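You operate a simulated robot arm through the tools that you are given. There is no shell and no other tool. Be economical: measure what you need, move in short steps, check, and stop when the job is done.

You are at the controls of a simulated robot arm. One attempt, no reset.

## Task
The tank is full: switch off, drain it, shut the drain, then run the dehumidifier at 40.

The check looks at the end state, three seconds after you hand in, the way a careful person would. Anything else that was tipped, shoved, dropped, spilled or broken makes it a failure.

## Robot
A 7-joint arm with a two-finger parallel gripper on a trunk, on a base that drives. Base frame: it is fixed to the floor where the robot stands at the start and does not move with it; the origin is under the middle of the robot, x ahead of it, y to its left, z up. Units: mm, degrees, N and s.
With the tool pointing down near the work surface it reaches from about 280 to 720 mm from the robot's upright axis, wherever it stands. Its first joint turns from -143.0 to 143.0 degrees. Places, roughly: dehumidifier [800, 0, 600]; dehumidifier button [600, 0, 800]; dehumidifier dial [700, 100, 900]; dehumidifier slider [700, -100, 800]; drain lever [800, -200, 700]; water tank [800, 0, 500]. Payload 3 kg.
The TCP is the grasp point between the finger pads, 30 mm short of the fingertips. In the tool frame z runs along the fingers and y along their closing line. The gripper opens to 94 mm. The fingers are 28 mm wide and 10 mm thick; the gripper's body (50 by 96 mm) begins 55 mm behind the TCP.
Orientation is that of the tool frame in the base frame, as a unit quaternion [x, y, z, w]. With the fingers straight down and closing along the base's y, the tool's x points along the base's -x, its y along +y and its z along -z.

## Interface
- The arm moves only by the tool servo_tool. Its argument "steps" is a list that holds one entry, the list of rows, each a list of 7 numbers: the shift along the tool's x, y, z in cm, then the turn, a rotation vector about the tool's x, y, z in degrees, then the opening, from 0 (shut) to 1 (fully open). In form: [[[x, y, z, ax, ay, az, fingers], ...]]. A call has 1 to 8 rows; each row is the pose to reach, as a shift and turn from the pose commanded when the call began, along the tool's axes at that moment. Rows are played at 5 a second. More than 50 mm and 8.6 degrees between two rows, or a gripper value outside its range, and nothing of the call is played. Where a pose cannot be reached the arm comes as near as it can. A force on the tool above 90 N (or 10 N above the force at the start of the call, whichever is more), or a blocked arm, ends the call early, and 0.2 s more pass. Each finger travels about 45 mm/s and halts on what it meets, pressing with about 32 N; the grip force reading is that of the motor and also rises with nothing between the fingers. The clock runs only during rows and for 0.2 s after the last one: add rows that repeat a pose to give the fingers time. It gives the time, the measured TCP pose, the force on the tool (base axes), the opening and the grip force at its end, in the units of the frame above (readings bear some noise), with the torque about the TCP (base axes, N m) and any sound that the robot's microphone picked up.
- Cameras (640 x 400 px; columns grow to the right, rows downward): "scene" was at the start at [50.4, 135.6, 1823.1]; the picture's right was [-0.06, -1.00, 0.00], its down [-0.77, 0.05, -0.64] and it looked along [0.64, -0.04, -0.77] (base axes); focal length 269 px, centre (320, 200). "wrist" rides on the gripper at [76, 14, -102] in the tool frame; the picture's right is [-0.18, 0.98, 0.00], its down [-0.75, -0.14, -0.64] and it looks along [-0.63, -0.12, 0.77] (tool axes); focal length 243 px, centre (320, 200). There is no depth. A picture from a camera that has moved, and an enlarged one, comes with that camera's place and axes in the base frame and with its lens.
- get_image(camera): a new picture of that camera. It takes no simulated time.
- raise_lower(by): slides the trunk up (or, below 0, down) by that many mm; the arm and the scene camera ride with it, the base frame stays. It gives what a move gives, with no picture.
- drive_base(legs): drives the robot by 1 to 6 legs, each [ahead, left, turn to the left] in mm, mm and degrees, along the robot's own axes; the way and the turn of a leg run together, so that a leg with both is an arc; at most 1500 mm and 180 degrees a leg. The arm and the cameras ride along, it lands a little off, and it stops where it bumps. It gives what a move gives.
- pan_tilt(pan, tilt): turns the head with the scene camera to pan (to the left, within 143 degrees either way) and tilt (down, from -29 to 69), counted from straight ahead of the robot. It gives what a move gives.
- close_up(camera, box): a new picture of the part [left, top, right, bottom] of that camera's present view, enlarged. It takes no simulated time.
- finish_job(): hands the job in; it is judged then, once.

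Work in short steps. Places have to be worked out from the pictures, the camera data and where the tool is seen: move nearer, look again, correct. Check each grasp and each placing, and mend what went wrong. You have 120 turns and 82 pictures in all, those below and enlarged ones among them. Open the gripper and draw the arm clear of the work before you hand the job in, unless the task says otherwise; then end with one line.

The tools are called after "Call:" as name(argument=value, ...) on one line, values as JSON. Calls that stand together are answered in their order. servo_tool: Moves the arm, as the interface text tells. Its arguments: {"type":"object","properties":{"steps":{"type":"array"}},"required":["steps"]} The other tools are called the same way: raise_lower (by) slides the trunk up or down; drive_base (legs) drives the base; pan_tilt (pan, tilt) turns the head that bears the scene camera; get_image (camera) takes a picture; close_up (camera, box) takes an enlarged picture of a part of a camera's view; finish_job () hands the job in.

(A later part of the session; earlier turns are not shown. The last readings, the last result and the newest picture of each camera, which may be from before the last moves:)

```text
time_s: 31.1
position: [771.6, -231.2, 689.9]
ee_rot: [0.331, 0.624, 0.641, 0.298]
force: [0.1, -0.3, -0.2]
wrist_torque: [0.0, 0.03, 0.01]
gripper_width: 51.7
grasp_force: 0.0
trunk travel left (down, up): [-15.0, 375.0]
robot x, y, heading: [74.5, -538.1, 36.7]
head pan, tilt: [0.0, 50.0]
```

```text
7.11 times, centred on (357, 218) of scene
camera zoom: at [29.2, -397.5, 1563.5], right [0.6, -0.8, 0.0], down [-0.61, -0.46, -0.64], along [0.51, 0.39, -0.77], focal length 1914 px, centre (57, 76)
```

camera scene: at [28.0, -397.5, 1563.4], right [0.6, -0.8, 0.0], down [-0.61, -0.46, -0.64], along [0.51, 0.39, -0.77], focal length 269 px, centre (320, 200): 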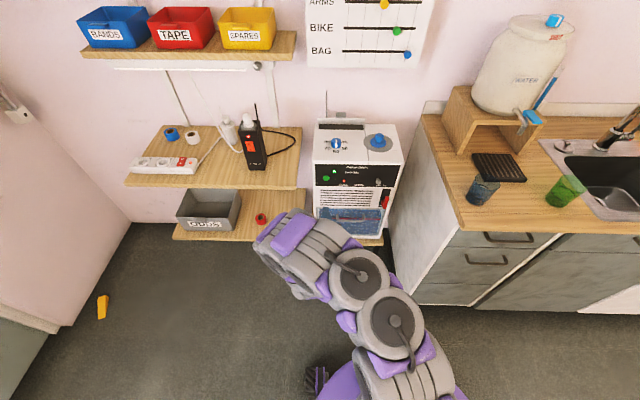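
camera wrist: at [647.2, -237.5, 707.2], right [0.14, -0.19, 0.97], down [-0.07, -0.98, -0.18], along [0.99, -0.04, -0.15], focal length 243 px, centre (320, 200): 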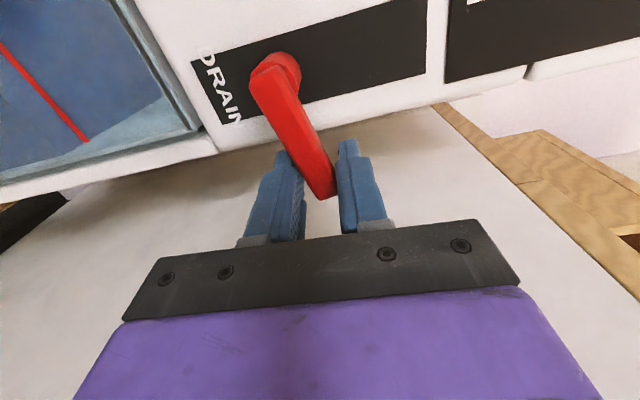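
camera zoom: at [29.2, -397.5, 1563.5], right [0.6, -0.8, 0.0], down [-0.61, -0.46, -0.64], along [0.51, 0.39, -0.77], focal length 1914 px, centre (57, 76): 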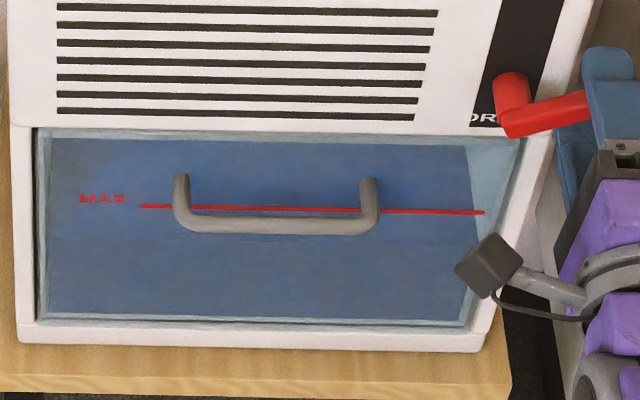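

Level keeps dropping (now clearly below MAX) with the lever at about 75°, and the tool force is zero. I'll wait and check again.

Call:
servo_tool(steps=[[[0, 0, 0, 0, 0, 0, 0.55], [0, 0, 0, 0, 0, 0, 0.55], [0, 0, 0, 0, 0, 0, 0.55], [0, 0, 0, 0, 0, 0, 0.55], [0, 0, 0, 0, 0, 0, 0.55], [0, 0, 0, 0, 0, 0, 0.55], [0, 0, 0, 0, 0, 0, 0.55], [0, 0, 0, 0, 0, 0, 0.55]]])

Call:
servo_tool(steps=[[[0, 0, 0, 0, 0, 0, 0.55], [0, 0, 0, 0, 0, 0, 0.55], [0, 0, 0, 0, 0, 0, 0.55], [0, 0, 0, 0, 0, 0, 0.55], [0, 0, 0, 0, 0, 0, 0.55], [0, 0, 0, 0, 0, 0, 0.55], [0, 0, 0, 0, 0, 0, 0.55], [0, 0, 0, 0, 0, 0, 0.55]]])

Call:
close_up(camera="scene", box=[312, 190, 402, 245])

```text
time_s: 32.9
position: [771.3, -231.9, 690.2]
ee_rot: [0.333, 0.625, 0.641, 0.297]
force: [-0.3, -1.5, -0.7]
wrist_torque: [0.01, 0.0, -0.01]
gripper_width: 51.9
grasp_force: 0.1
trunk travel left (down, up): [-15.0, 375.0]
robot x, y, heading: [73.3, -539.1, 36.9]
head pan, tilt: [0.0, 50.0]
```

```text
time_s: 34.7
position: [772.6, -231.2, 690.2]
ee_rot: [0.333, 0.624, 0.641, 0.298]
force: [0.4, -0.6, -0.3]
wrist_torque: [-0.01, 0.0, -0.02]
gripper_width: 52.0
grasp_force: 0.1
trunk travel left (down, up): [-15.0, 375.0]
robot x, y, heading: [67.4, -541.7, 36.7]
head pan, tilt: [0.0, 50.0]
```

```text
7.11 times, centred on (357, 218) of scene
camera zoom: at [29.2, -397.6, 1563.5], right [0.6, -0.8, 0.0], down [-0.61, -0.46, -0.64], along [0.51, 0.39, -0.77], focal length 1914 px, centre (57, 76)
```

zoom: 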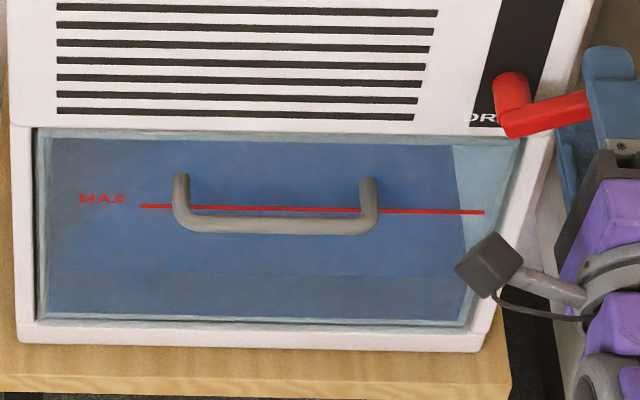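

Level is halfway and the lever stays put by itself. About 5 s more to go.

Call:
servo_tool(steps=[[[0, 0, 0, 0, 0, 0, 0.55], [0, 0, 0, 0, 0, 0, 0.55], [0, 0, 0, 0, 0, 0, 0.55], [0, 0, 0, 0, 0, 0, 0.55], [0, 0, 0, 0, 0, 0, 0.55], [0, 0, 0, 0, 0, 0, 0.55], [0, 0, 0, 0, 0, 0, 0.55], [0, 0, 0, 0, 0, 0, 0.55]]])

Call:
servo_tool(steps=[[[0, 0, 0, 0, 0, 0, 0.55], [0, 0, 0, 0, 0, 0, 0.55], [0, 0, 0, 0, 0, 0, 0.55], [0, 0, 0, 0, 0, 0, 0.55], [0, 0, 0, 0, 0, 0, 0.55], [0, 0, 0, 0, 0, 0, 0.55], [0, 0, 0, 0, 0, 0, 0.55], [0, 0, 0, 0, 0, 0, 0.55]]])

Call:
servo_tool(steps=[[[0, 0, 0, 0, 0, 0, 0.55], [0, 0, 0, 0, 0, 0, 0.55], [0, 0, 0, 0, 0, 0, 0.55], [0, 0, 0, 0, 0, 0, 0.55], [0, 0, 0, 0, 0, 0, 0.55], [0, 0, 0, 0, 0, 0, 0.55], [0, 0, 0, 0, 0, 0, 0.55], [0, 0, 0, 0, 0, 0, 0.55]]])

Call:
close_up(camera="scene", box=[312, 190, 402, 245])

```text
time_s: 36.5
position: [772.3, -231.3, 690.1]
ee_rot: [0.332, 0.624, 0.641, 0.298]
force: [0.0, -0.3, 0.0]
wrist_torque: [-0.01, 0.01, 0.01]
gripper_width: 51.8
grasp_force: 0.0
trunk travel left (down, up): [-15.0, 375.0]
robot x, y, heading: [72.1, -540.6, 37.0]
head pan, tilt: [0.0, 50.0]
```

```text
time_s: 38.3
position: [772.3, -231.8, 689.5]
ee_rot: [0.332, 0.624, 0.641, 0.297]
force: [-0.4, 0.0, 1.1]
wrist_torque: [0.0, -0.01, 0.04]
gripper_width: 51.6
grasp_force: 0.0
trunk travel left (down, up): [-15.0, 375.0]
robot x, y, heading: [71.9, -539.8, 37.2]
head pan, tilt: [0.0, 50.0]
```

```text
time_s: 40.1
position: [772.2, -231.7, 689.5]
ee_rot: [0.332, 0.625, 0.641, 0.298]
force: [-0.5, -0.4, 0.3]
wrist_torque: [-0.01, -0.03, 0.0]
gripper_width: 51.5
grasp_force: 0.2
trunk travel left (down, up): [-15.0, 375.0]
robot x, y, heading: [71.6, -538.1, 36.7]
head pan, tilt: [0.0, 50.0]
```

```text
7.11 times, centred on (357, 218) of scene
camera zoom: at [29.2, -397.6, 1563.5], right [0.6, -0.8, 0.0], down [-0.61, -0.46, -0.64], along [0.51, 0.39, -0.77], focal length 1914 px, centre (57, 76)
```

zoom: 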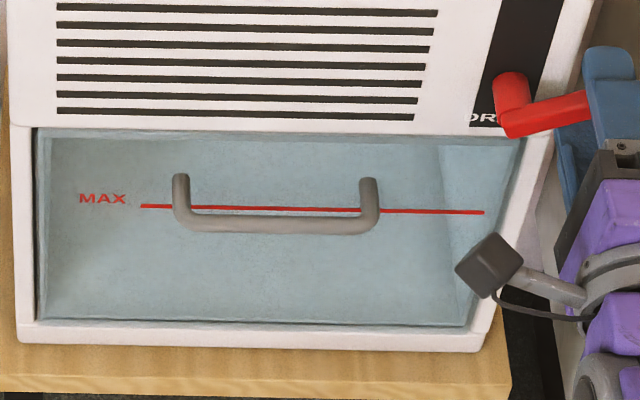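

The tank is empty. Now I'll shut the drain by carrying the lever back up along the same arc.

Call:
servo_tool(steps=[[[-0.14, 0.05, 0, 0, 0, -8, 0.36], [0, 0.66, 0, 0, 0, -16, 0.36], [0.21, 1.25, 0, 0, 0, -24, 0.36], [0.5, 1.81, 0, 0, 0, -32, 0.36], [0.87, 2.32, 0, 0, 0, -40, 0.36], [1.31, 2.77, 0, 0, 0, -48, 0.36], [1.8, 3.15, 0, 0, 0, -56, 0.36], [2.34, 3.47, 0, 0, 0, -64, 0.36]]])

Call:
get_image(camera="wrist")

Call:
close_up(camera="scene", box=[340, 165, 420, 235])

```text
time_s: 41.9
position: [759.2, -214.3, 724.7]
ee_rot: [-0.05, 0.705, 0.385, 0.593]
force: [2.1, 1.1, 5.3]
wrist_torque: [0.02, 0.03, 0.0]
gripper_width: 35.0
grasp_force: 0.8
trunk travel left (down, up): [-15.0, 375.0]
robot x, y, heading: [71.9, -539.6, 37.0]
head pan, tilt: [0.0, 50.0]
```

```text
37 pictures are left
camera wrist: at [646.7, -237.0, 665.6], right [-0.47, 0.61, 0.64], down [-0.22, -0.78, 0.59], along [0.86, 0.14, 0.5], focal length 243 px, centre (320, 200)
```

wrist: 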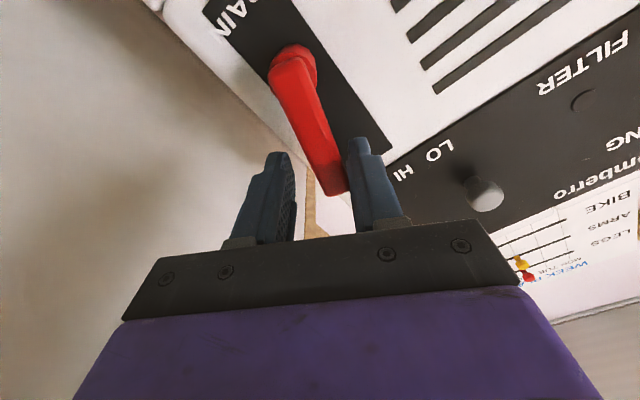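

```text
5.71 times, centred on (380, 200) of scene
camera zoom: at [28.3, -397.4, 1563.5], right [0.6, -0.8, 0.0], down [-0.61, -0.46, -0.64], along [0.51, 0.39, -0.77], focal length 1538 px, centre (-23, 200)
```

zoom: 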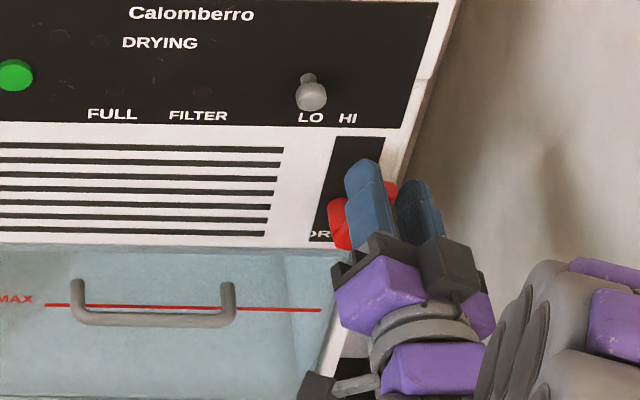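

The lever is following. I'll continue to slightly beyond vertical to seat it at the stop.

Call:
servo_tool(steps=[[[-0.02, 0.65, 0, 0, 0, -8, 0.36], [0.11, 1.26, 0, 0, 0, -16, 0.36], [0.33, 1.86, 0, 0, 0, -24, 0.36], [0.63, 2.41, 0, 0, 0, -32, 0.36], [0.84, 2.74, 0, 0, 0, -37, 0.36]]])

Call:
get_image(camera="wrist")

Call:
close_up(camera="scene", box=[340, 165, 420, 235])

```text
time_s: 43.1
position: [743.1, -191.4, 731.0]
ee_rot: [-0.272, 0.653, 0.177, 0.684]
force: [-0.2, -0.3, 0.6]
wrist_torque: [-0.03, 0.0, -0.04]
gripper_width: 33.7
grasp_force: 0.0
trunk travel left (down, up): [-15.0, 375.0]
robot x, y, heading: [72.0, -539.8, 36.8]
head pan, tilt: [0.0, 50.0]
```

```text
35 pictures are left
camera wrist: at [657.7, -251.7, 653.7], right [-0.6, 0.8, 0.04], down [-0.49, -0.41, 0.77], along [0.63, 0.44, 0.64], focal length 243 px, centre (320, 200)
```

wrist: 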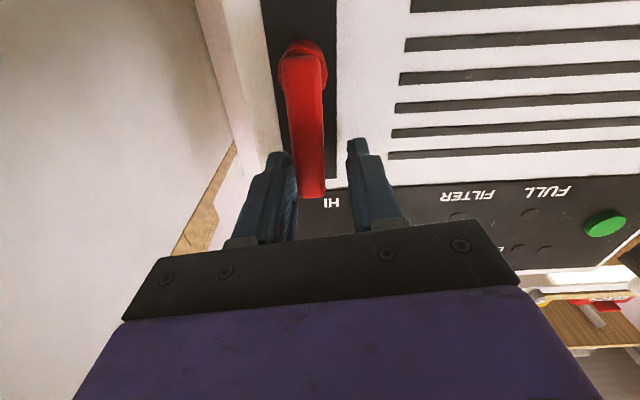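

```text
5.71 times, centred on (380, 200) of scene
camera zoom: at [28.8, -396.9, 1563.4], right [0.6, -0.8, 0.0], down [-0.61, -0.46, -0.64], along [0.51, 0.39, -0.77], focal length 1538 px, centre (-23, 200)
```

zoom: 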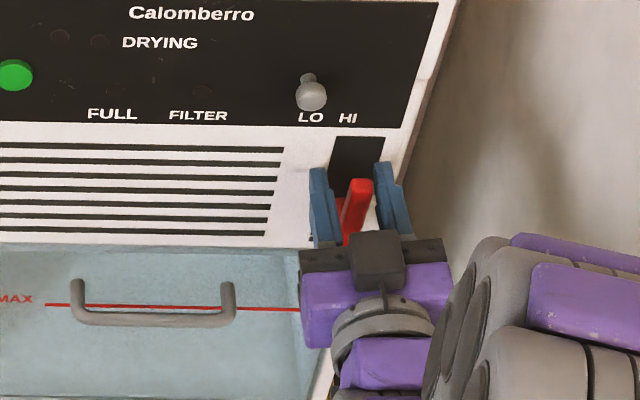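

The lever looks vertical. I'll nudge it left another 8 mm to confirm it is hard on the stop.

Call:
servo_tool(steps=[[[0, 0.4, 0, 0, 0, 0, 0.36], [0, 0.8, 0, 0, 0, 0, 0.36], [0, 1.0, 0, 0, 0, 0, 0.36]]])

```text
time_s: 43.9
position: [738.2, -186.7, 730.5]
ee_rot: [-0.269, 0.653, 0.177, 0.685]
force: [11.8, -7.2, 6.7]
wrist_torque: [0.0, 0.08, -0.11]
gripper_width: 41.1
grasp_force: 6.5
trunk travel left (down, up): [-15.0, 375.0]
robot x, y, heading: [70.4, -540.9, 36.9]
head pan, tilt: [0.0, 50.0]
```

Firm stop, so the drain is shut. I'll re-centre, open and withdraw straight back.

Call:
servo_tool(steps=[[[0, -1.0, 0, 0, 0, 0, 0.5], [0, -1.0, -1, 0, 0, 0, 0.5], [0, -1.0, -5, 0, 0, 0, 0.5], [0, -1.0, -9, 0, 0, 0, 0.5], [0, -1.0, -13, 0, 0, 8, 0.5], [0, -1.0, -16, 0, 0, 8, 0.5]]])

Call:
get_image(camera="wrist")

Call:
close_up(camera="scene", box=[300, 115, 415, 245])

```text
time_s: 45.3
position: [614.3, -290.1, 730.9]
ee_rot: [-0.224, 0.671, 0.225, 0.67]
force: [0.0, 0.1, -0.2]
wrist_torque: [-0.02, 0.0, 0.0]
gripper_width: 47.0
grasp_force: 0.1
trunk travel left (down, up): [-15.0, 375.0]
robot x, y, heading: [71.3, -540.5, 36.9]
head pan, tilt: [0.0, 50.0]
```

```text
33 pictures are left
camera wrist: at [523.3, -340.9, 654.7], right [-0.59, 0.78, 0.19], down [-0.43, -0.5, 0.75], along [0.68, 0.37, 0.63], focal length 243 px, centre (320, 200)
```

wrist: 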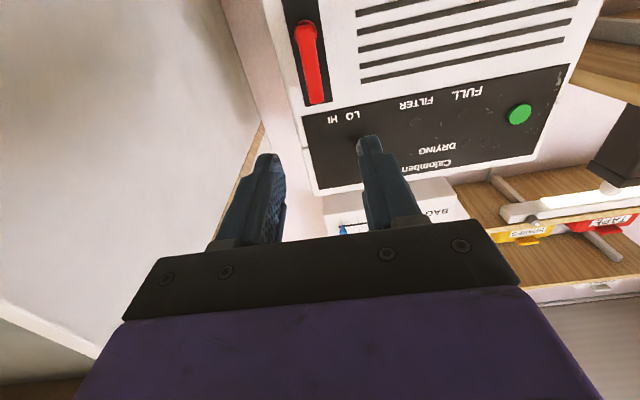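

```text
3.08 times, centred on (358, 180) of scene
camera zoom: at [28.7, -398.5, 1563.6], right [0.6, -0.8, 0.0], down [-0.61, -0.46, -0.64], along [0.51, 0.39, -0.77], focal length 828 px, centre (205, 262)
```

zoom: 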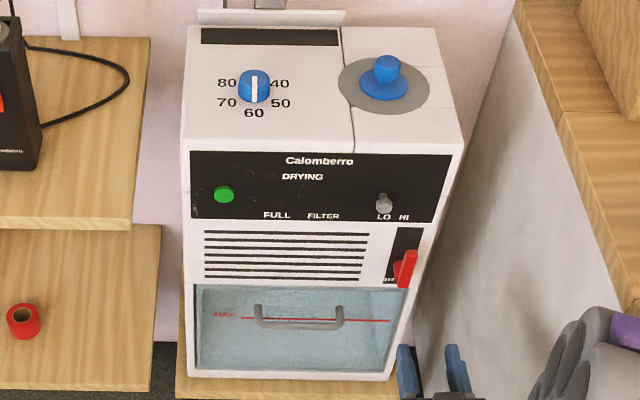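

Lever is vertical, tank empty, all lamps off. While the tool is level I'll go back in front of the button to switch it on, then do the dial.

Call:
servo_tool(steps=[[[-1.5, 4, 0, 0, 0, 0, 0], [-3, 8, 0.5, 0, 0, 0, 0], [-4.5, 12, 1, 0, 0, 0, 0], [-6, 16, 1.5, 0, 0, 0, 0], [-7.5, 20, 2, 0, 0, 0, 0], [-8.5, 24.4, 4, 0, 0, 0, 0], [-8.5, 24.4, 8, 0, 0, 0, 0], [-8.5, 24.4, 12, 0, 0, 0, 0]]])

Call:
get_image(camera="wrist")

```text
time_s: 47.1
position: [563.9, -22.4, 816.0]
ee_rot: [-0.224, 0.671, 0.225, 0.67]
force: [0.0, -0.3, -0.2]
wrist_torque: [-0.01, -0.01, 0.01]
gripper_width: 0.0
grasp_force: 32.4
trunk travel left (down, up): [-15.0, 375.0]
robot x, y, heading: [71.3, -540.1, 36.8]
head pan, tilt: [0.0, 50.0]
```

```text
31 pictures are left
camera wrist: at [472.6, -72.3, 739.5], right [-0.59, 0.78, 0.18], down [-0.43, -0.5, 0.75], along [0.68, 0.37, 0.63], focal length 243 px, centre (320, 200)
```

wrist: 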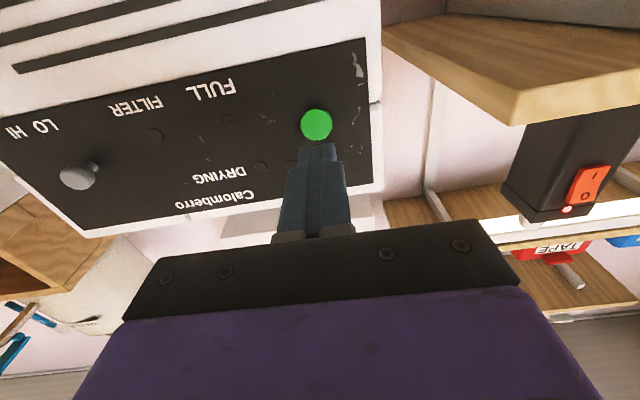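

Aligned; it needs about 57 mm to reach the earlier press depth. Pressing.

Call:
servo_tool(steps=[[[0, 0, 3, 0, 0, 0, 0], [0, 0, 4, 0, 0, 0, 0], [0, 0, 4.6, 0, 0, 0, 0], [0, 0, 5.1, 0, 0, 0, 0], [0, 0, 5.5, 0, 0, 0, 0], [0, 0, 5.9, 0, 0, 0, 0]]])

Call:
get_image(camera="wrist")

```text
time_s: 48.5
position: [608.2, 13.9, 817.3]
ee_rot: [-0.225, 0.671, 0.225, 0.67]
force: [-13.1, -11.2, 0.6]
wrist_torque: [-0.02, 0.02, -0.05]
gripper_width: 0.0
grasp_force: 32.3
trunk travel left (down, up): [-15.0, 375.0]
robot x, y, heading: [73.4, -542.2, 37.1]
head pan, tilt: [0.0, 50.0]
heard: click
```

```text
30 pictures are left
camera wrist: at [517.0, -37.3, 740.0], right [-0.59, 0.78, 0.18], down [-0.43, -0.5, 0.75], along [0.68, 0.37, 0.63], focal length 243 px, centre (320, 200)
```

wrist: 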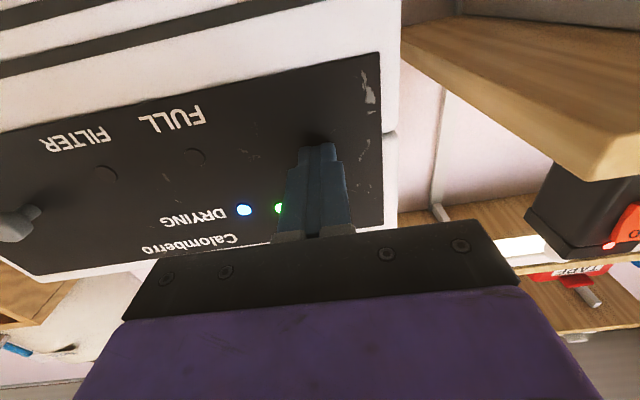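

Click heard: the green power and blue DRYING lamps are on. Now the dial, at about S=616, T=396, top z≈908. I'll retract, raise the trunk and turn the tool down.

Call:
servo_tool(steps=[[[0, 0, -3, 0, 0, 0, 0], [0, 0, -7, 0, 0, 0, 0], [0, 0, -11, 0, 0, 0, 0], [0, 0, -15, 0, 0, 0, 0], [0, 0, -17, 0, 0, 0, 0]]])

Call:
raise_lower(by=280)

Call:
servo_tool(steps=[[[0, 0, 1, 0, 8.5, 0, 0.3], [0, 0, 2, 0, 17, 0, 0.6], [0, 0, 2, 0, 25.5, 0, 0.7], [0, 0, 2, 0, 34, 0, 0.7], [0, 0, 2, 0, 42.5, 0, 0.7], [0, 0, 2, 0, 51, 0, 0.7], [0, 0, 2, 0, 59.5, 0, 0.7], [0, 0, 2, 0, 68, 0, 0.7]]])

```text
time_s: 49.7
position: [473.8, -88.4, 816.5]
ee_rot: [-0.226, 0.67, 0.224, 0.671]
force: [0.6, -0.5, -0.7]
wrist_torque: [0.01, 0.01, 0.01]
gripper_width: 0.0
grasp_force: 31.3
trunk travel left (down, up): [-15.0, 375.0]
robot x, y, heading: [70.6, -538.7, 37.5]
head pan, tilt: [0.0, 50.0]
```

```text
time_s: 52.5
position: [474.5, -87.9, 1096.4]
ee_rot: [-0.225, 0.67, 0.225, 0.67]
force: [-0.6, -0.1, 0.1]
wrist_torque: [-0.01, -0.04, 0.02]
gripper_width: 0.0
grasp_force: 31.8
trunk travel left (down, up): [-295.0, 95.0]
robot x, y, heading: [70.8, -537.0, 37.0]
head pan, tilt: [0.0, 50.0]
```

```text
time_s: 54.3
position: [491.8, -76.5, 1096.1]
ee_rot: [-0.313, 0.931, 0.062, 0.179]
force: [-1.2, -0.1, 0.3]
wrist_torque: [0.0, 0.0, 0.02]
gripper_width: 65.9
grasp_force: 0.2
trunk travel left (down, up): [-295.0, 95.0]
robot x, y, heading: [77.7, -540.9, 37.1]
head pan, tilt: [0.0, 50.0]
```

Finish levelling the tool downward, then drive forward 200 mm, back to the earlier safe spot.

Call:
servo_tool(steps=[[[0, 0, 0, 0, 7.3, 0, 0.7], [0, 0, 0, 0, 14.6, 0, 0.7], [0, 0, 0, 0, 22, 0, 0.7]]])

Call:
drive_base(legs=[[205, 0, 0]])

Call:
get_image(camera="wrist")

```text
time_s: 55.1
position: [490.9, -76.1, 1095.7]
ee_rot: [-0.317, 0.948, -0.001, -0.002]
force: [0.1, 0.1, -0.3]
wrist_torque: [0.02, 0.04, 0.04]
gripper_width: 65.9
grasp_force: 0.0
trunk travel left (down, up): [-295.0, 95.0]
robot x, y, heading: [70.8, -538.6, 37.1]
head pan, tilt: [0.0, 50.0]
```

```text
time_s: 56.8
position: [661.7, 50.0, 1094.4]
ee_rot: [-0.317, 0.948, 0.0, 0.0]
force: [0.5, -0.1, -0.7]
wrist_torque: [0.01, 0.0, -0.02]
gripper_width: 65.9
grasp_force: 0.1
trunk travel left (down, up): [-295.0, 95.0]
robot x, y, heading: [242.0, -413.1, 36.9]
head pan, tilt: [0.0, 50.0]
```

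```text
29 pictures are left
camera wrist: at [591.4, 15.6, 1197.6], right [-0.45, 0.9, 0.0], down [0.69, 0.34, 0.64], along [0.57, 0.28, -0.77], focal length 243 px, centre (320, 200)
```

wrist: 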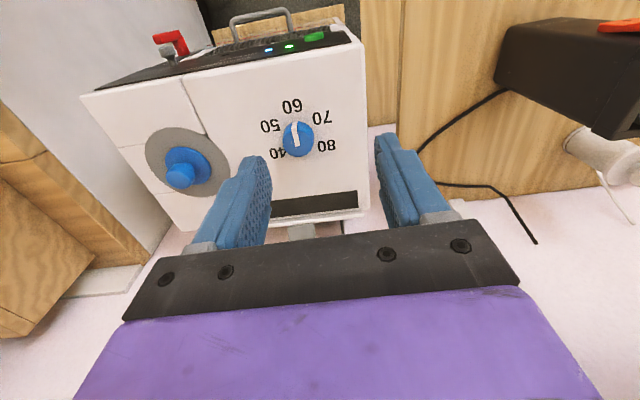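

The dial works out at about S=613, T=398. I'll move above it and lower to tip height of about 950.

Call:
servo_tool(steps=[[[-2, -1.3, 2, 0, 0, 0, 0.7], [-4, -2.6, 5, 0, 0, 0, 0.7], [-5.6, -3.8, 8, 0, 0, 0, 0.7], [-5.6, -3.8, 11, 0, 0, 0, 0.7]]])

Call:
get_image(camera="wrist")

Call:
close_up(camera="scene", box=[300, 185, 412, 255])

```text
time_s: 57.8
position: [728.9, 51.4, 987.4]
ee_rot: [-0.318, 0.948, -0.001, 0.001]
force: [-0.3, -0.9, 0.6]
wrist_torque: [0.04, 0.02, 0.01]
gripper_width: 66.1
grasp_force: 0.0
trunk travel left (down, up): [-295.0, 95.0]
robot x, y, heading: [240.0, -410.7, 36.7]
head pan, tilt: [0.0, 50.0]
```

```text
28 pictures are left
camera wrist: at [658.4, 17.8, 1088.5], right [-0.44, 0.9, 0.0], down [0.69, 0.34, 0.64], along [0.58, 0.29, -0.77], focal length 243 px, centre (320, 200)
```

wrist: 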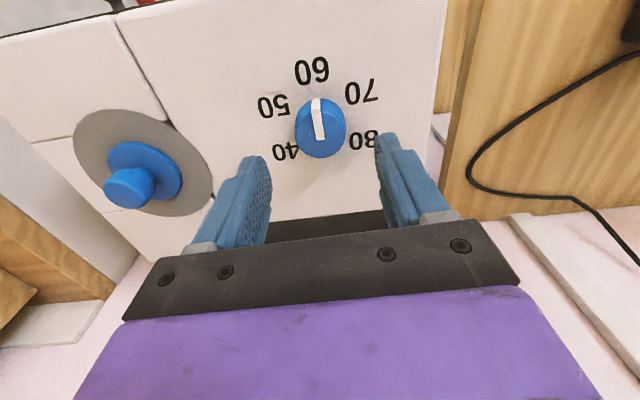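

```text
5.71 times, centred on (356, 220) of scene
camera zoom: at [198.3, -266.5, 1843.2], right [0.6, -0.8, 0.0], down [-0.61, -0.46, -0.64], along [0.51, 0.38, -0.77], focal length 1538 px, centre (114, 86)
```

zoom: 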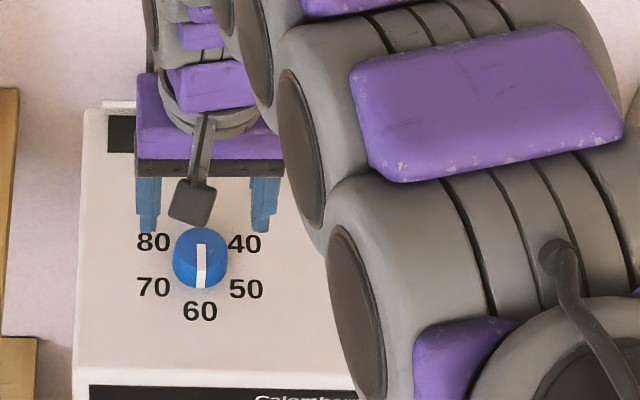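

The labels fit a circle centred at about S=612, T=398, with 60° between marks, so 60→40 is 120° counter-clockwise from above. I'm already over it. I'll pre-rotate the tool +56° to leave room for the turn, and descend partway.

Call:
servo_tool(steps=[[[0, 0.2, 0, 0, 0, 8, 0.7], [0, 0.2, 0, 0, 0, 16, 0.7], [0, 0.2, 0, 0, 0, 24, 0.7], [0, 0.2, 0, 0, 0, 32, 0.7], [0, 0.2, 1, 0, 0, 40, 0.7], [0, 0.2, 2, 0, 0, 48, 0.7], [0, 0.2, 3, 0, 0, 56, 0.7]]])

Call:
get_image(camera="wrist")

```text
time_s: 59.4
position: [724.7, 54.2, 957.2]
ee_rot: [0.166, 0.986, 0.0, 0.001]
force: [-0.3, -0.5, -0.3]
wrist_torque: [0.01, 0.0, 0.02]
gripper_width: 65.9
grasp_force: 0.1
trunk travel left (down, up): [-295.0, 95.0]
robot x, y, heading: [242.7, -412.5, 37.1]
head pan, tilt: [0.0, 50.0]
```

```text
26 pictures are left
camera wrist: at [657.3, 92.0, 1058.5], right [0.49, 0.87, 0.0], down [0.67, -0.38, 0.64], along [0.56, -0.32, -0.77], focal length 243 px, centre (320, 200)
```

wrist: 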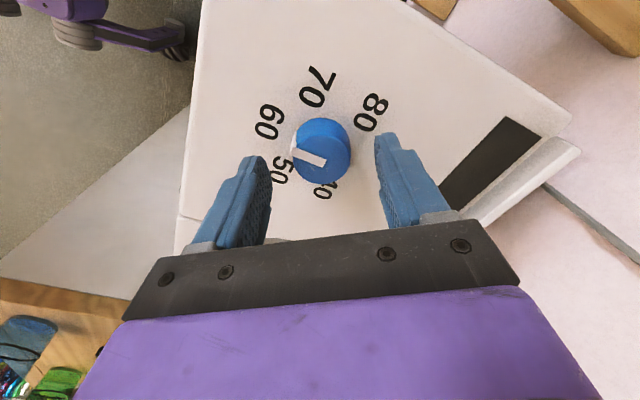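

The knob ray hits right at the TCP axis (725, 54). I'll descend to tips at about z 904, watching force.

Call:
servo_tool(steps=[[[0, 0, 0.8, 0, 0, 0, 0.7], [0, 0, 1.4, 0, 0, 0, 0.7], [0, 0, 1.9, 0, 0, 0, 0.7], [0, 0, 2.3, 0, 0, 0, 0.7]]])

Call:
get_image(camera="wrist")

Call:
close_up(camera="scene", box=[300, 185, 412, 255])

```text
time_s: 60.4
position: [726.3, 52.4, 933.6]
ee_rot: [0.166, 0.986, 0.001, 0.0]
force: [-0.3, -0.9, 0.7]
wrist_torque: [0.01, -0.01, 0.02]
gripper_width: 65.8
grasp_force: 0.1
trunk travel left (down, up): [-295.0, 95.0]
robot x, y, heading: [242.6, -413.5, 36.9]
head pan, tilt: [0.0, 50.0]
```

```text
25 pictures are left
camera wrist: at [657.4, 91.1, 1036.1], right [0.49, 0.87, 0.0], down [0.67, -0.38, 0.64], along [0.56, -0.32, -0.77], focal length 243 px, centre (320, 200)
```

wrist: 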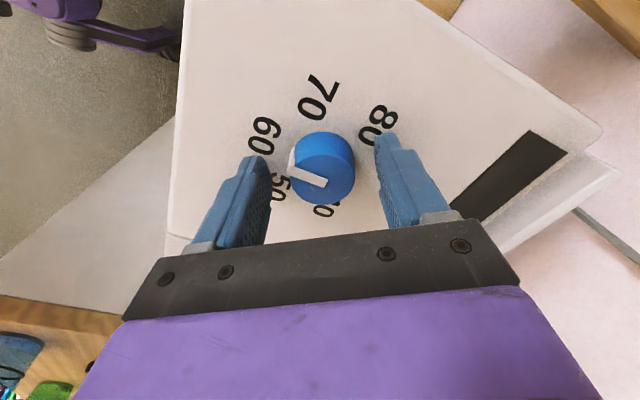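

```text
5.71 times, centred on (356, 220) of scene
camera zoom: at [197.4, -266.4, 1843.2], right [0.6, -0.8, 0.0], down [-0.61, -0.46, -0.64], along [0.51, 0.38, -0.77], focal length 1538 px, centre (114, 86)
```

zoom: 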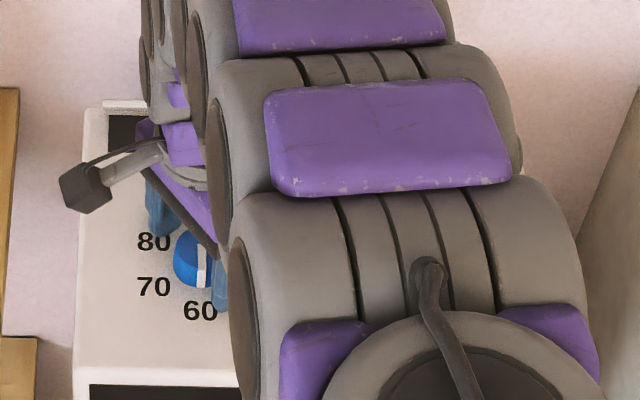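

Knob top is about z 908 and the tips are at 904, so I need to go a bit deeper: 8 mm more, carefully.

Call:
servo_tool(steps=[[[0, 0, 0.3, 0, 0, 0, 0.7], [0, 0, 0.6, 0, 0, 0, 0.7], [0, 0, 0.9, 0, 0, 0, 0.7]]])

Call:
close_up(camera="wrist", box=[200, 80, 460, 250])

```text
time_s: 61.2
position: [725.9, 52.2, 929.4]
ee_rot: [0.165, 0.986, 0.003, 0.002]
force: [0.1, 0.8, 45.1]
wrist_torque: [-1.41, 1.06, -0.15]
gripper_width: 65.4
grasp_force: 0.1
trunk travel left (down, up): [-295.0, 95.0]
robot x, y, heading: [244.3, -409.2, 36.8]
head pan, tilt: [0.0, 50.0]
```

```text
2.35 times, centred on (330, 165) of wrist
camera zoom: at [657.6, 90.7, 1032.2], right [0.49, 0.87, 0.01], down [0.66, -0.38, 0.64], along [0.56, -0.31, -0.77], focal length 571 px, centre (296, 282)
```

zoom: 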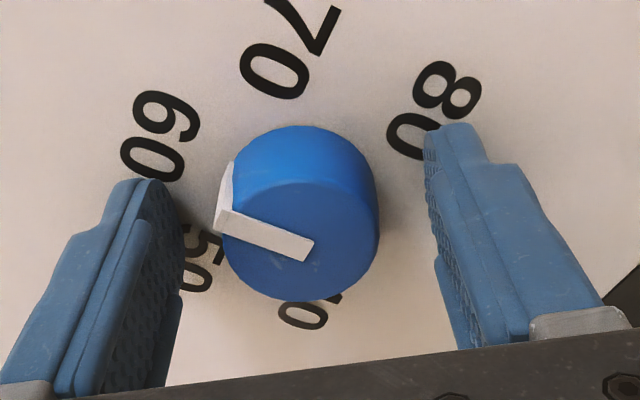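

The tips touched the plate at z≈899. I'll lift 6 mm off it and close on the knob.

Call:
servo_tool(steps=[[[0, 0, -0.6, 0, 0, 0, 0.7], [0, 0, -0.7, 0, 0, 0, 0.5], [0, 0, -0.7, 0, 0, 0, 0.3], [0, 0, -0.7, 0, 0, 0, 0.1], [0, 0, -0.7, 0, 0, 0, 0.1], [0, 0, -0.7, 0, 0, 0, 0.1]]])

Call:
close_up(camera="wrist", box=[200, 80, 460, 250])

```text
time_s: 62.6
position: [725.1, 53.4, 929.8]
ee_rot: [0.165, 0.986, -0.002, 0.0]
force: [-5.4, 6.4, -21.0]
wrist_torque: [0.24, -0.22, 0.0]
gripper_width: 39.2
grasp_force: 45.0
trunk travel left (down, up): [-295.0, 95.0]
robot x, y, heading: [239.5, -410.4, 37.0]
head pan, tilt: [0.0, 50.0]
```

```text
2.35 times, centred on (330, 165) of wrist
camera zoom: at [656.9, 92.7, 1032.3], right [0.49, 0.87, 0.0], down [0.67, -0.38, 0.64], along [0.56, -0.32, -0.77], focal length 571 px, centre (296, 282)
```

zoom: 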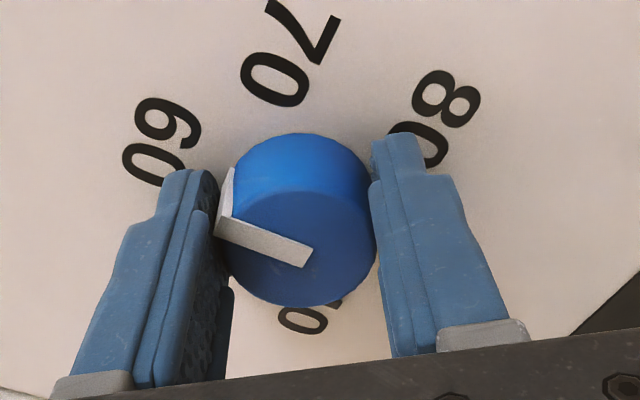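

Gripped at 39 mm. I'll turn counter-clockwise 60° and check.

Call:
servo_tool(steps=[[[0, 0, -0.7, 0, 0, -7.5, 0.1], [0, 0, -0.7, 0, 0, -15, 0.1], [0, 0, -0.7, 0, 0, -22.5, 0.1], [0, 0, -0.7, 0, 0, -30, 0.1], [0, 0, -0.7, 0, 0, -37.5, 0.1], [0, 0, -0.7, 0, 0, -45, 0.1], [0, 0, -0.7, 0, 0, -52.5, 0.1], [0, 0, -0.7, 0, 0, -60, 0.1]]])

Call:
close_up(camera="wrist", box=[200, 80, 460, 250])

```text
time_s: 64.4
position: [726.9, 50.7, 941.5]
ee_rot: [-0.351, 0.936, 0.001, 0.002]
force: [7.3, -8.5, 17.0]
wrist_torque: [-1.22, 0.54, 0.0]
gripper_width: 37.1
grasp_force: 45.3
trunk travel left (down, up): [-295.0, 95.0]
robot x, y, heading: [240.4, -408.7, 36.8]
head pan, tilt: [0.0, 50.0]
```

```text
2.35 times, centred on (330, 165) of wrist
camera zoom: at [659.9, 11.4, 1042.5], right [-0.51, 0.86, 0.0], down [0.66, 0.39, 0.64], along [0.55, 0.33, -0.76], focal length 571 px, centre (296, 282)
```

zoom: 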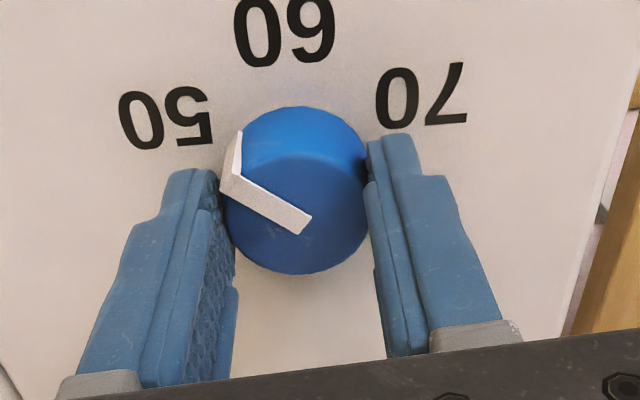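

The pointer is near 50. My z offset lifted the grip 7 mm, so I'll open, lower again and regrip before the next 60°.

Call:
servo_tool(steps=[[[0, 0, 0, 0, 0, 0, 0.35], [0, 0, 0, 0, 0, 0, 0.6], [0, 0, 0.4, 0, 0, 0, 0.6], [0, 0, 0.9, 0, 0, 0, 0.6]]])

Call:
close_up(camera="wrist", box=[200, 60, 460, 250])

```text
time_s: 65.4
position: [727.3, 51.7, 930.7]
ee_rot: [-0.35, 0.937, 0.0, 0.0]
force: [0.1, 0.2, 0.3]
wrist_torque: [-0.02, 0.0, -0.03]
gripper_width: 56.2
grasp_force: 0.1
trunk travel left (down, up): [-295.0, 95.0]
robot x, y, heading: [245.7, -409.9, 37.1]
head pan, tilt: [0.0, 50.0]
```

```text
2.11 times, centred on (330, 155) of wrist
camera zoom: at [658.9, 11.9, 1032.1], right [-0.51, 0.86, 0.0], down [0.66, 0.39, 0.64], along [0.55, 0.33, -0.77], focal length 511 px, centre (299, 295)
```

zoom: 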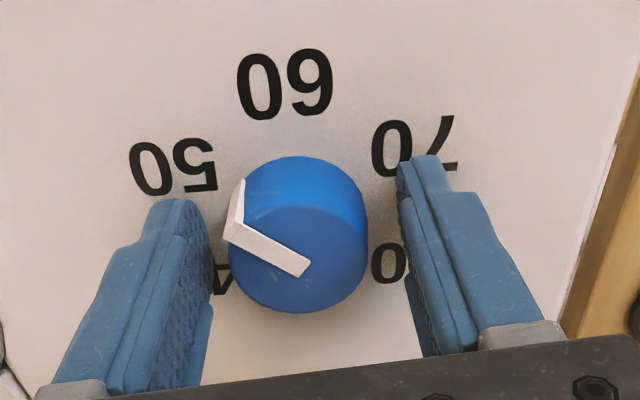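

Tips are clear of the plate and the knob is centred. I'll close and turn about 60° more in two calls.

Call:
servo_tool(steps=[[[0, 0, 0, 0, 0, 0, 0.3], [0, 0, 0, 0, 0, 0, 0.1], [0, 0, 0, 0, 0, 0, 0.1], [0, 0, 0, 0, 0, 0, 0.1]]])

Call:
servo_tool(steps=[[[0, 0, 0, 0, 0, -7.5, 0.1], [0, 0, 0, 0, 0, -15, 0.1], [0, 0, 0, 0, 0, -22.5, 0.1], [0, 0, 0, 0, 0, -30, 0.1], [0, 0, 0, 0, 0, -37.5, 0.1], [0, 0, 0, 0, 0, -45, 0.1], [0, 0, 0, 0, 0, -52.5, 0.1], [0, 0, 0, 0, 0, -60, 0.1]]])

Call:
close_up(camera="wrist", box=[200, 60, 460, 250])

```text
time_s: 66.4
position: [726.2, 50.9, 929.1]
ee_rot: [-0.35, 0.937, 0.001, 0.001]
force: [6.8, -7.8, -1.5]
wrist_torque: [-0.61, -0.36, 0.0]
gripper_width: 38.5
grasp_force: 44.9
trunk travel left (down, up): [-295.0, 95.0]
robot x, y, heading: [239.8, -412.6, 36.7]
head pan, tilt: [0.0, 50.0]
```

```text
time_s: 68.2
position: [730.6, 50.7, 929.1]
ee_rot: [0.772, -0.635, 0.0, -0.002]
force: [24.2, -17.3, -10.7]
wrist_torque: [-1.42, -0.9, -0.06]
gripper_width: 38.3
grasp_force: 44.6
trunk travel left (down, up): [-295.0, 95.0]
robot x, y, heading: [241.5, -414.7, 37.0]
head pan, tilt: [0.0, 50.0]
```

```text
2.11 times, centred on (330, 155) of wrist
camera zoom: at [729.7, -27.7, 1032.1], right [-1.0, -0.01, 0.0], down [-0.01, 0.77, 0.64], along [-0.01, 0.64, -0.77], focal length 511 px, centre (299, 295)
```

zoom: 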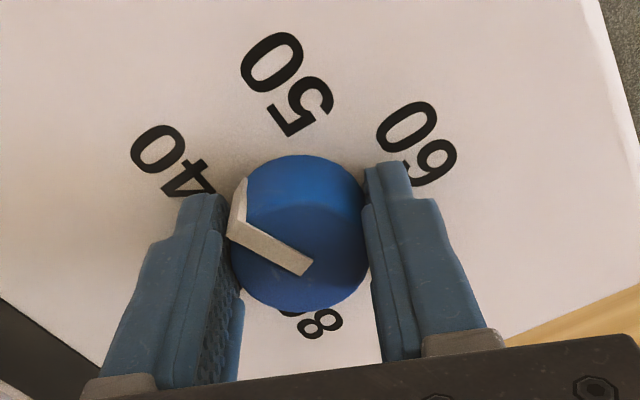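

The pointer looks near 40. I'll release, lift and verify the exact angle.

Call:
servo_tool(steps=[[[0, 0, 0, 0, 0, 0, 0.35], [0, 0, 0, 0, 0, 0, 0.65], [0, 0, -2, 0, 0, 0, 0.7], [0, 0, -6, 0, 0, 0, 0.7]]])

Call:
close_up(camera="wrist", box=[200, 40, 460, 220])

```text
time_s: 69.2
position: [729.7, 50.1, 991.0]
ee_rot: [0.772, -0.636, -0.002, -0.002]
force: [0.4, -0.1, 0.5]
wrist_torque: [0.02, 0.02, 0.01]
gripper_width: 65.7
grasp_force: 0.1
trunk travel left (down, up): [-295.0, 95.0]
robot x, y, heading: [241.0, -412.8, 37.0]
head pan, tilt: [0.0, 50.0]
```

```text
2.22 times, centred on (330, 130) of wrist
camera zoom: at [730.5, -28.6, 1093.2], right [-1.0, -0.01, 0.0], down [0.0, 0.76, 0.65], along [-0.01, 0.65, -0.76], focal length 539 px, centre (298, 356)
```

zoom: 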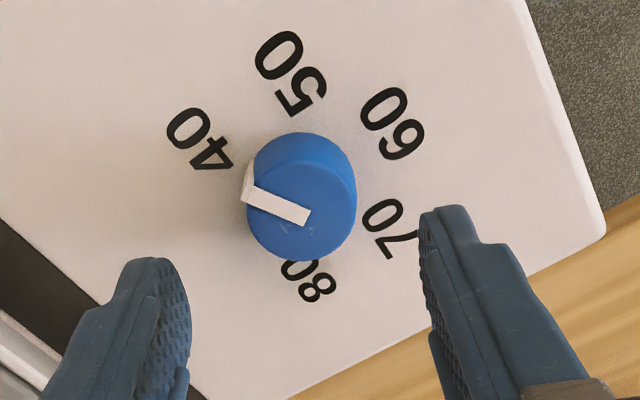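

Label fit puts 40 at about -25° and the pointer at about -21.5°. I'll zoom in to measure the pointer more precisely.

Call:
close_up(camera="wrist", box=[285, 85, 365, 165])

```text
5.00 times, centred on (325, 125) of wrist
camera zoom: at [730.5, -28.6, 1093.2], right [-1.0, -0.01, 0.0], down [0.0, 0.76, 0.65], along [-0.01, 0.65, -0.76], focal length 1213 px, centre (295, 575)
```

zoom: 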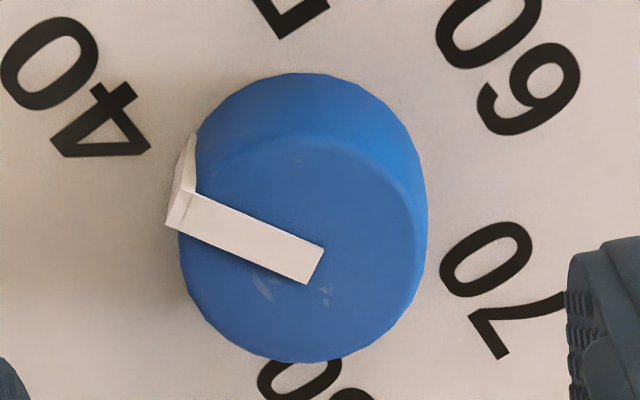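

The refined pointer angle is -25.2°, exactly on 40. I'll lift away, back off and do a final check of the whole unit.

Call:
servo_tool(steps=[[[0, 0, -4, 0, 0, 0, 0.7], [0, 0, -8, 0, 0, 0, 0.7], [0, 0, -12, 0, 0, 0, 0.7], [0, 0, -14, 0, 0, 0, 0.7]]])

Call:
drive_base(legs=[[-300, 0, 0]])

Call:
get_image(camera="scene")

```text
time_s: 70.2
position: [727.8, 51.1, 1129.9]
ee_rot: [0.771, -0.636, -0.001, 0.0]
force: [0.0, 0.8, -0.8]
wrist_torque: [0.0, -0.01, 0.0]
gripper_width: 66.0
grasp_force: 0.0
trunk travel left (down, up): [-295.0, 95.0]
robot x, y, heading: [242.1, -410.9, 37.0]
head pan, tilt: [0.0, 50.0]
```

```text
time_s: 72.2
position: [482.4, -127.3, 1130.4]
ee_rot: [0.771, -0.637, 0.002, -0.001]
force: [-0.8, -0.3, 0.1]
wrist_torque: [-0.03, -0.06, -0.02]
gripper_width: 65.7
grasp_force: 0.0
trunk travel left (down, up): [-295.0, 95.0]
robot x, y, heading: [-0.3, -590.3, 37.0]
head pan, tilt: [0.0, 50.0]
```

```text
16 pictures are left
camera scene: at [-47.1, -445.9, 1843.0], right [0.6, -0.8, 0.0], down [-0.61, -0.46, -0.64], along [0.51, 0.38, -0.77], focal length 269 px, centre (320, 200)
```

scene: 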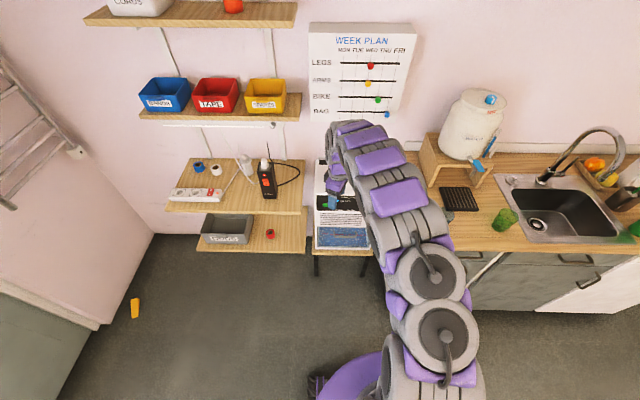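

The tank looks bluish in this view; I'll zoom in.

Call:
close_up(camera="scene", box=[305, 155, 385, 255])

Call:
get_image(camera="wrist")

```text
4.00 times, centred on (345, 205) of scene
camera zoom: at [-47.1, -445.9, 1843.0], right [0.6, -0.8, 0.0], down [-0.61, -0.46, -0.64], along [0.51, 0.38, -0.77], focal length 1077 px, centre (220, 180)
```

zoom: 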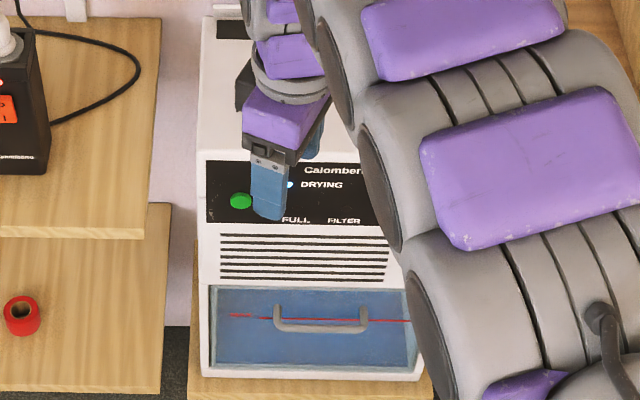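

```text
14 pictures are left
camera wrist: at [482.2, -204.2, 1233.4], right [-1.0, -0.01, 0.0], down [-0.01, 0.77, 0.64], along [0.0, 0.64, -0.77], focal length 243 px, centre (320, 200)
```

wrist: 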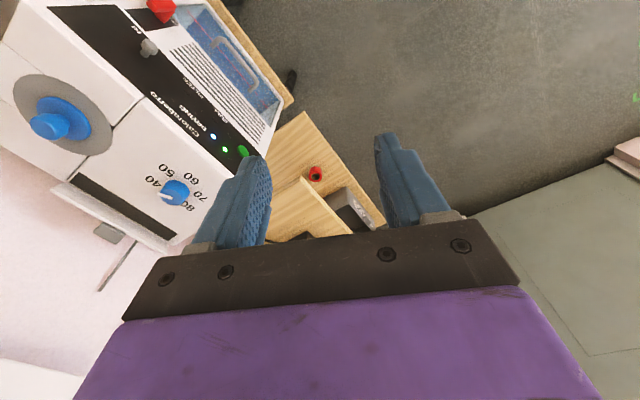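

Call:
close_up(camera="scene", box=[325, 220, 375, 255])

Call:
close_up(camera="wrist", box=[100, 0, 300, 125])

```text
11.43 times, centred on (350, 238) of scene
camera zoom: at [-47.1, -445.9, 1843.0], right [0.6, -0.8, 0.0], down [-0.61, -0.46, -0.64], along [0.51, 0.38, -0.77], focal length 3076 px, centre (-23, -229)
```

zoom: 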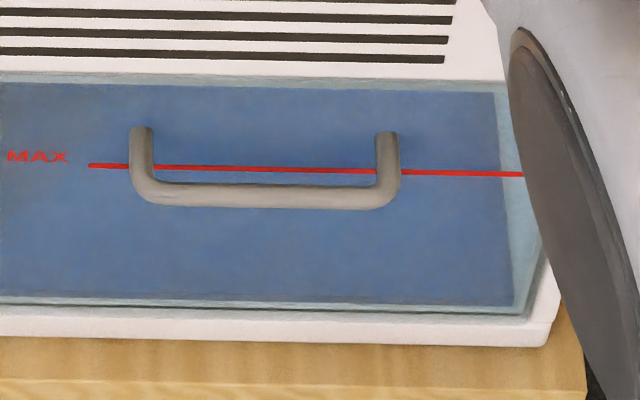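

```text
3.20 times, centred on (200, 62) of wrist
camera zoom: at [482.2, -204.2, 1233.4], right [-1.0, -0.01, 0.0], down [-0.01, 0.77, 0.64], along [0.0, 0.64, -0.77], focal length 776 px, centre (704, 640)
```

zoom: 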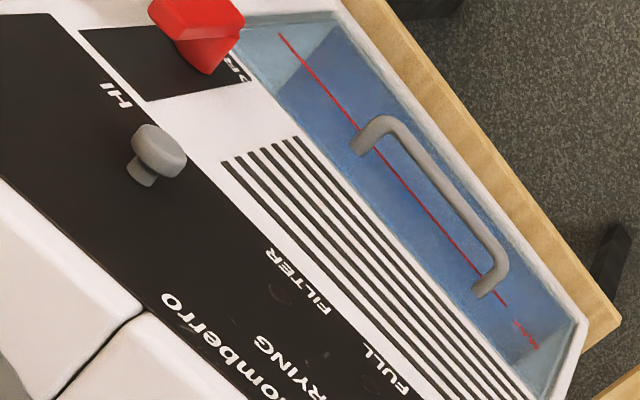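

The tank is refilling: the running machine collects water fast, and that was about 22 s of running. I must switch off, drain and shut again, then start last now that the dial is already at 40. First I'll bring the tool back to the level pose.

Call:
servo_tool(steps=[[[0, 0, 0, 0, 0, 8, 0.5], [0, 0, 0, 0, 0, 16, 0.3], [0, 0, 0, 0, 0, 24, 0], [0, 0, 0, 0, 0, 32, 0], [0, 0, 0, 0, 0, 40, 0], [0, 0, 0, 0, 0, 48, 0], [0, 0, 0, 0, 0, 56, 0], [0, 0, 0, 0, 0, 64, 0]]])

Call:
servo_tool(steps=[[[0, 0, 0, 0, -8.5, 0, 0], [0, 0, 0, 0, -17, 0, 0], [0, 0, 0, 0, -25.5, 0, 0], [0, 0, 0, 0, -34, 0, 0], [0, 0, 0, 0, -42.5, 0, 0], [0, 0, 0, 0, -51, 0, 0], [0, 0, 0, 0, -59.5, 0, 0], [0, 0, 0, 0, -68, 0, 0]]])

Call:
servo_tool(steps=[[[0, 0, 0, 0, -7.5, 0, 0], [0, 0, 0, 0, -15, 0, 0], [0, 0, 0, 0, -22, 0, 0]]])

Call:
raise_lower(by=-280)

Call:
close_up(camera="scene", box=[300, 100, 420, 230])

```text
time_s: 74.0
position: [482.3, -129.6, 1132.4]
ee_rot: [-0.315, 0.949, 0.001, 0.003]
force: [-0.2, -1.1, 0.1]
wrist_torque: [0.01, -0.01, -0.02]
gripper_width: 0.0
grasp_force: 31.7
trunk travel left (down, up): [-295.0, 95.0]
robot x, y, heading: [-1.0, -593.4, 36.6]
head pan, tilt: [0.0, 50.0]
```

```text
time_s: 75.8
position: [482.6, -128.9, 1131.6]
ee_rot: [-0.263, 0.785, 0.177, 0.533]
force: [-0.3, -0.5, 0.1]
wrist_torque: [-0.04, -0.01, 0.0]
gripper_width: 0.0
grasp_force: 32.5
trunk travel left (down, up): [-295.0, 95.0]
robot x, y, heading: [-2.0, -592.8, 36.6]
head pan, tilt: [0.0, 50.0]
```

```text
time_s: 76.6
position: [483.0, -129.1, 1132.5]
ee_rot: [-0.223, 0.668, 0.224, 0.674]
force: [-0.4, 0.4, -0.1]
wrist_torque: [0.03, 0.03, 0.0]
gripper_width: 0.0
grasp_force: 32.0
trunk travel left (down, up): [-295.0, 95.0]
robot x, y, heading: [-1.4, -592.6, 36.8]
head pan, tilt: [0.0, 50.0]
```

```text
time_s: 79.5
position: [482.3, -129.8, 852.9]
ee_rot: [-0.224, 0.669, 0.224, 0.672]
force: [-0.2, 0.2, -0.4]
wrist_torque: [-0.03, 0.03, 0.02]
gripper_width: 0.2
grasp_force: 31.8
trunk travel left (down, up): [-15.0, 375.0]
robot x, y, heading: [2.2, -597.7, 36.6]
head pan, tilt: [0.0, 50.0]
```

```text
3.08 times, centred on (360, 165) of scene
camera zoom: at [-46.0, -448.5, 1563.2], right [0.6, -0.8, 0.0], down [-0.61, -0.46, -0.64], along [0.51, 0.38, -0.77], focal length 828 px, centre (197, 308)
```

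zoom: 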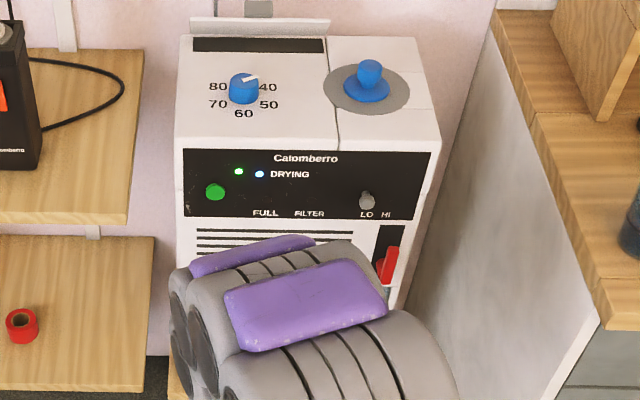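

It's still drying and FULL is not lit. The view is ambiguous because a shallow layer would also look blue, so I'll swing the arm left for a clear view of the tank.

Call:
servo_tool(steps=[[[0, 4.5, 0, 0, 0, 0, 0], [0, 9, 0, 0, 0, 0, 0], [0, 13.5, 0, 0, 0, 0, 0], [0, 18, 0, 0, 0, 0, 0], [0, 22, 0, 0, 0, 0, 0]]])

Call:
close_up(camera="scene", box=[310, 165, 400, 225])

```text
time_s: 80.7
position: [350.0, 48.8, 851.5]
ee_rot: [-0.224, 0.668, 0.225, 0.673]
force: [0.3, 1.0, -0.5]
wrist_torque: [0.03, 0.0, 0.0]
gripper_width: 0.0
grasp_force: 31.3
trunk travel left (down, up): [-15.0, 375.0]
robot x, y, heading: [-2.4, -593.3, 36.9]
head pan, tilt: [0.0, 50.0]
```

```text
6.67 times, centred on (355, 195) of scene
camera zoom: at [-48.8, -445.3, 1562.8], right [0.6, -0.8, 0.0], down [-0.61, -0.46, -0.64], along [0.51, 0.38, -0.77], focal length 1794 px, centre (87, 233)
```

zoom: 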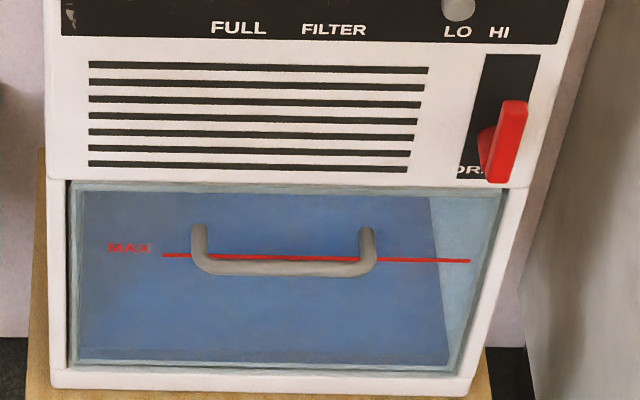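

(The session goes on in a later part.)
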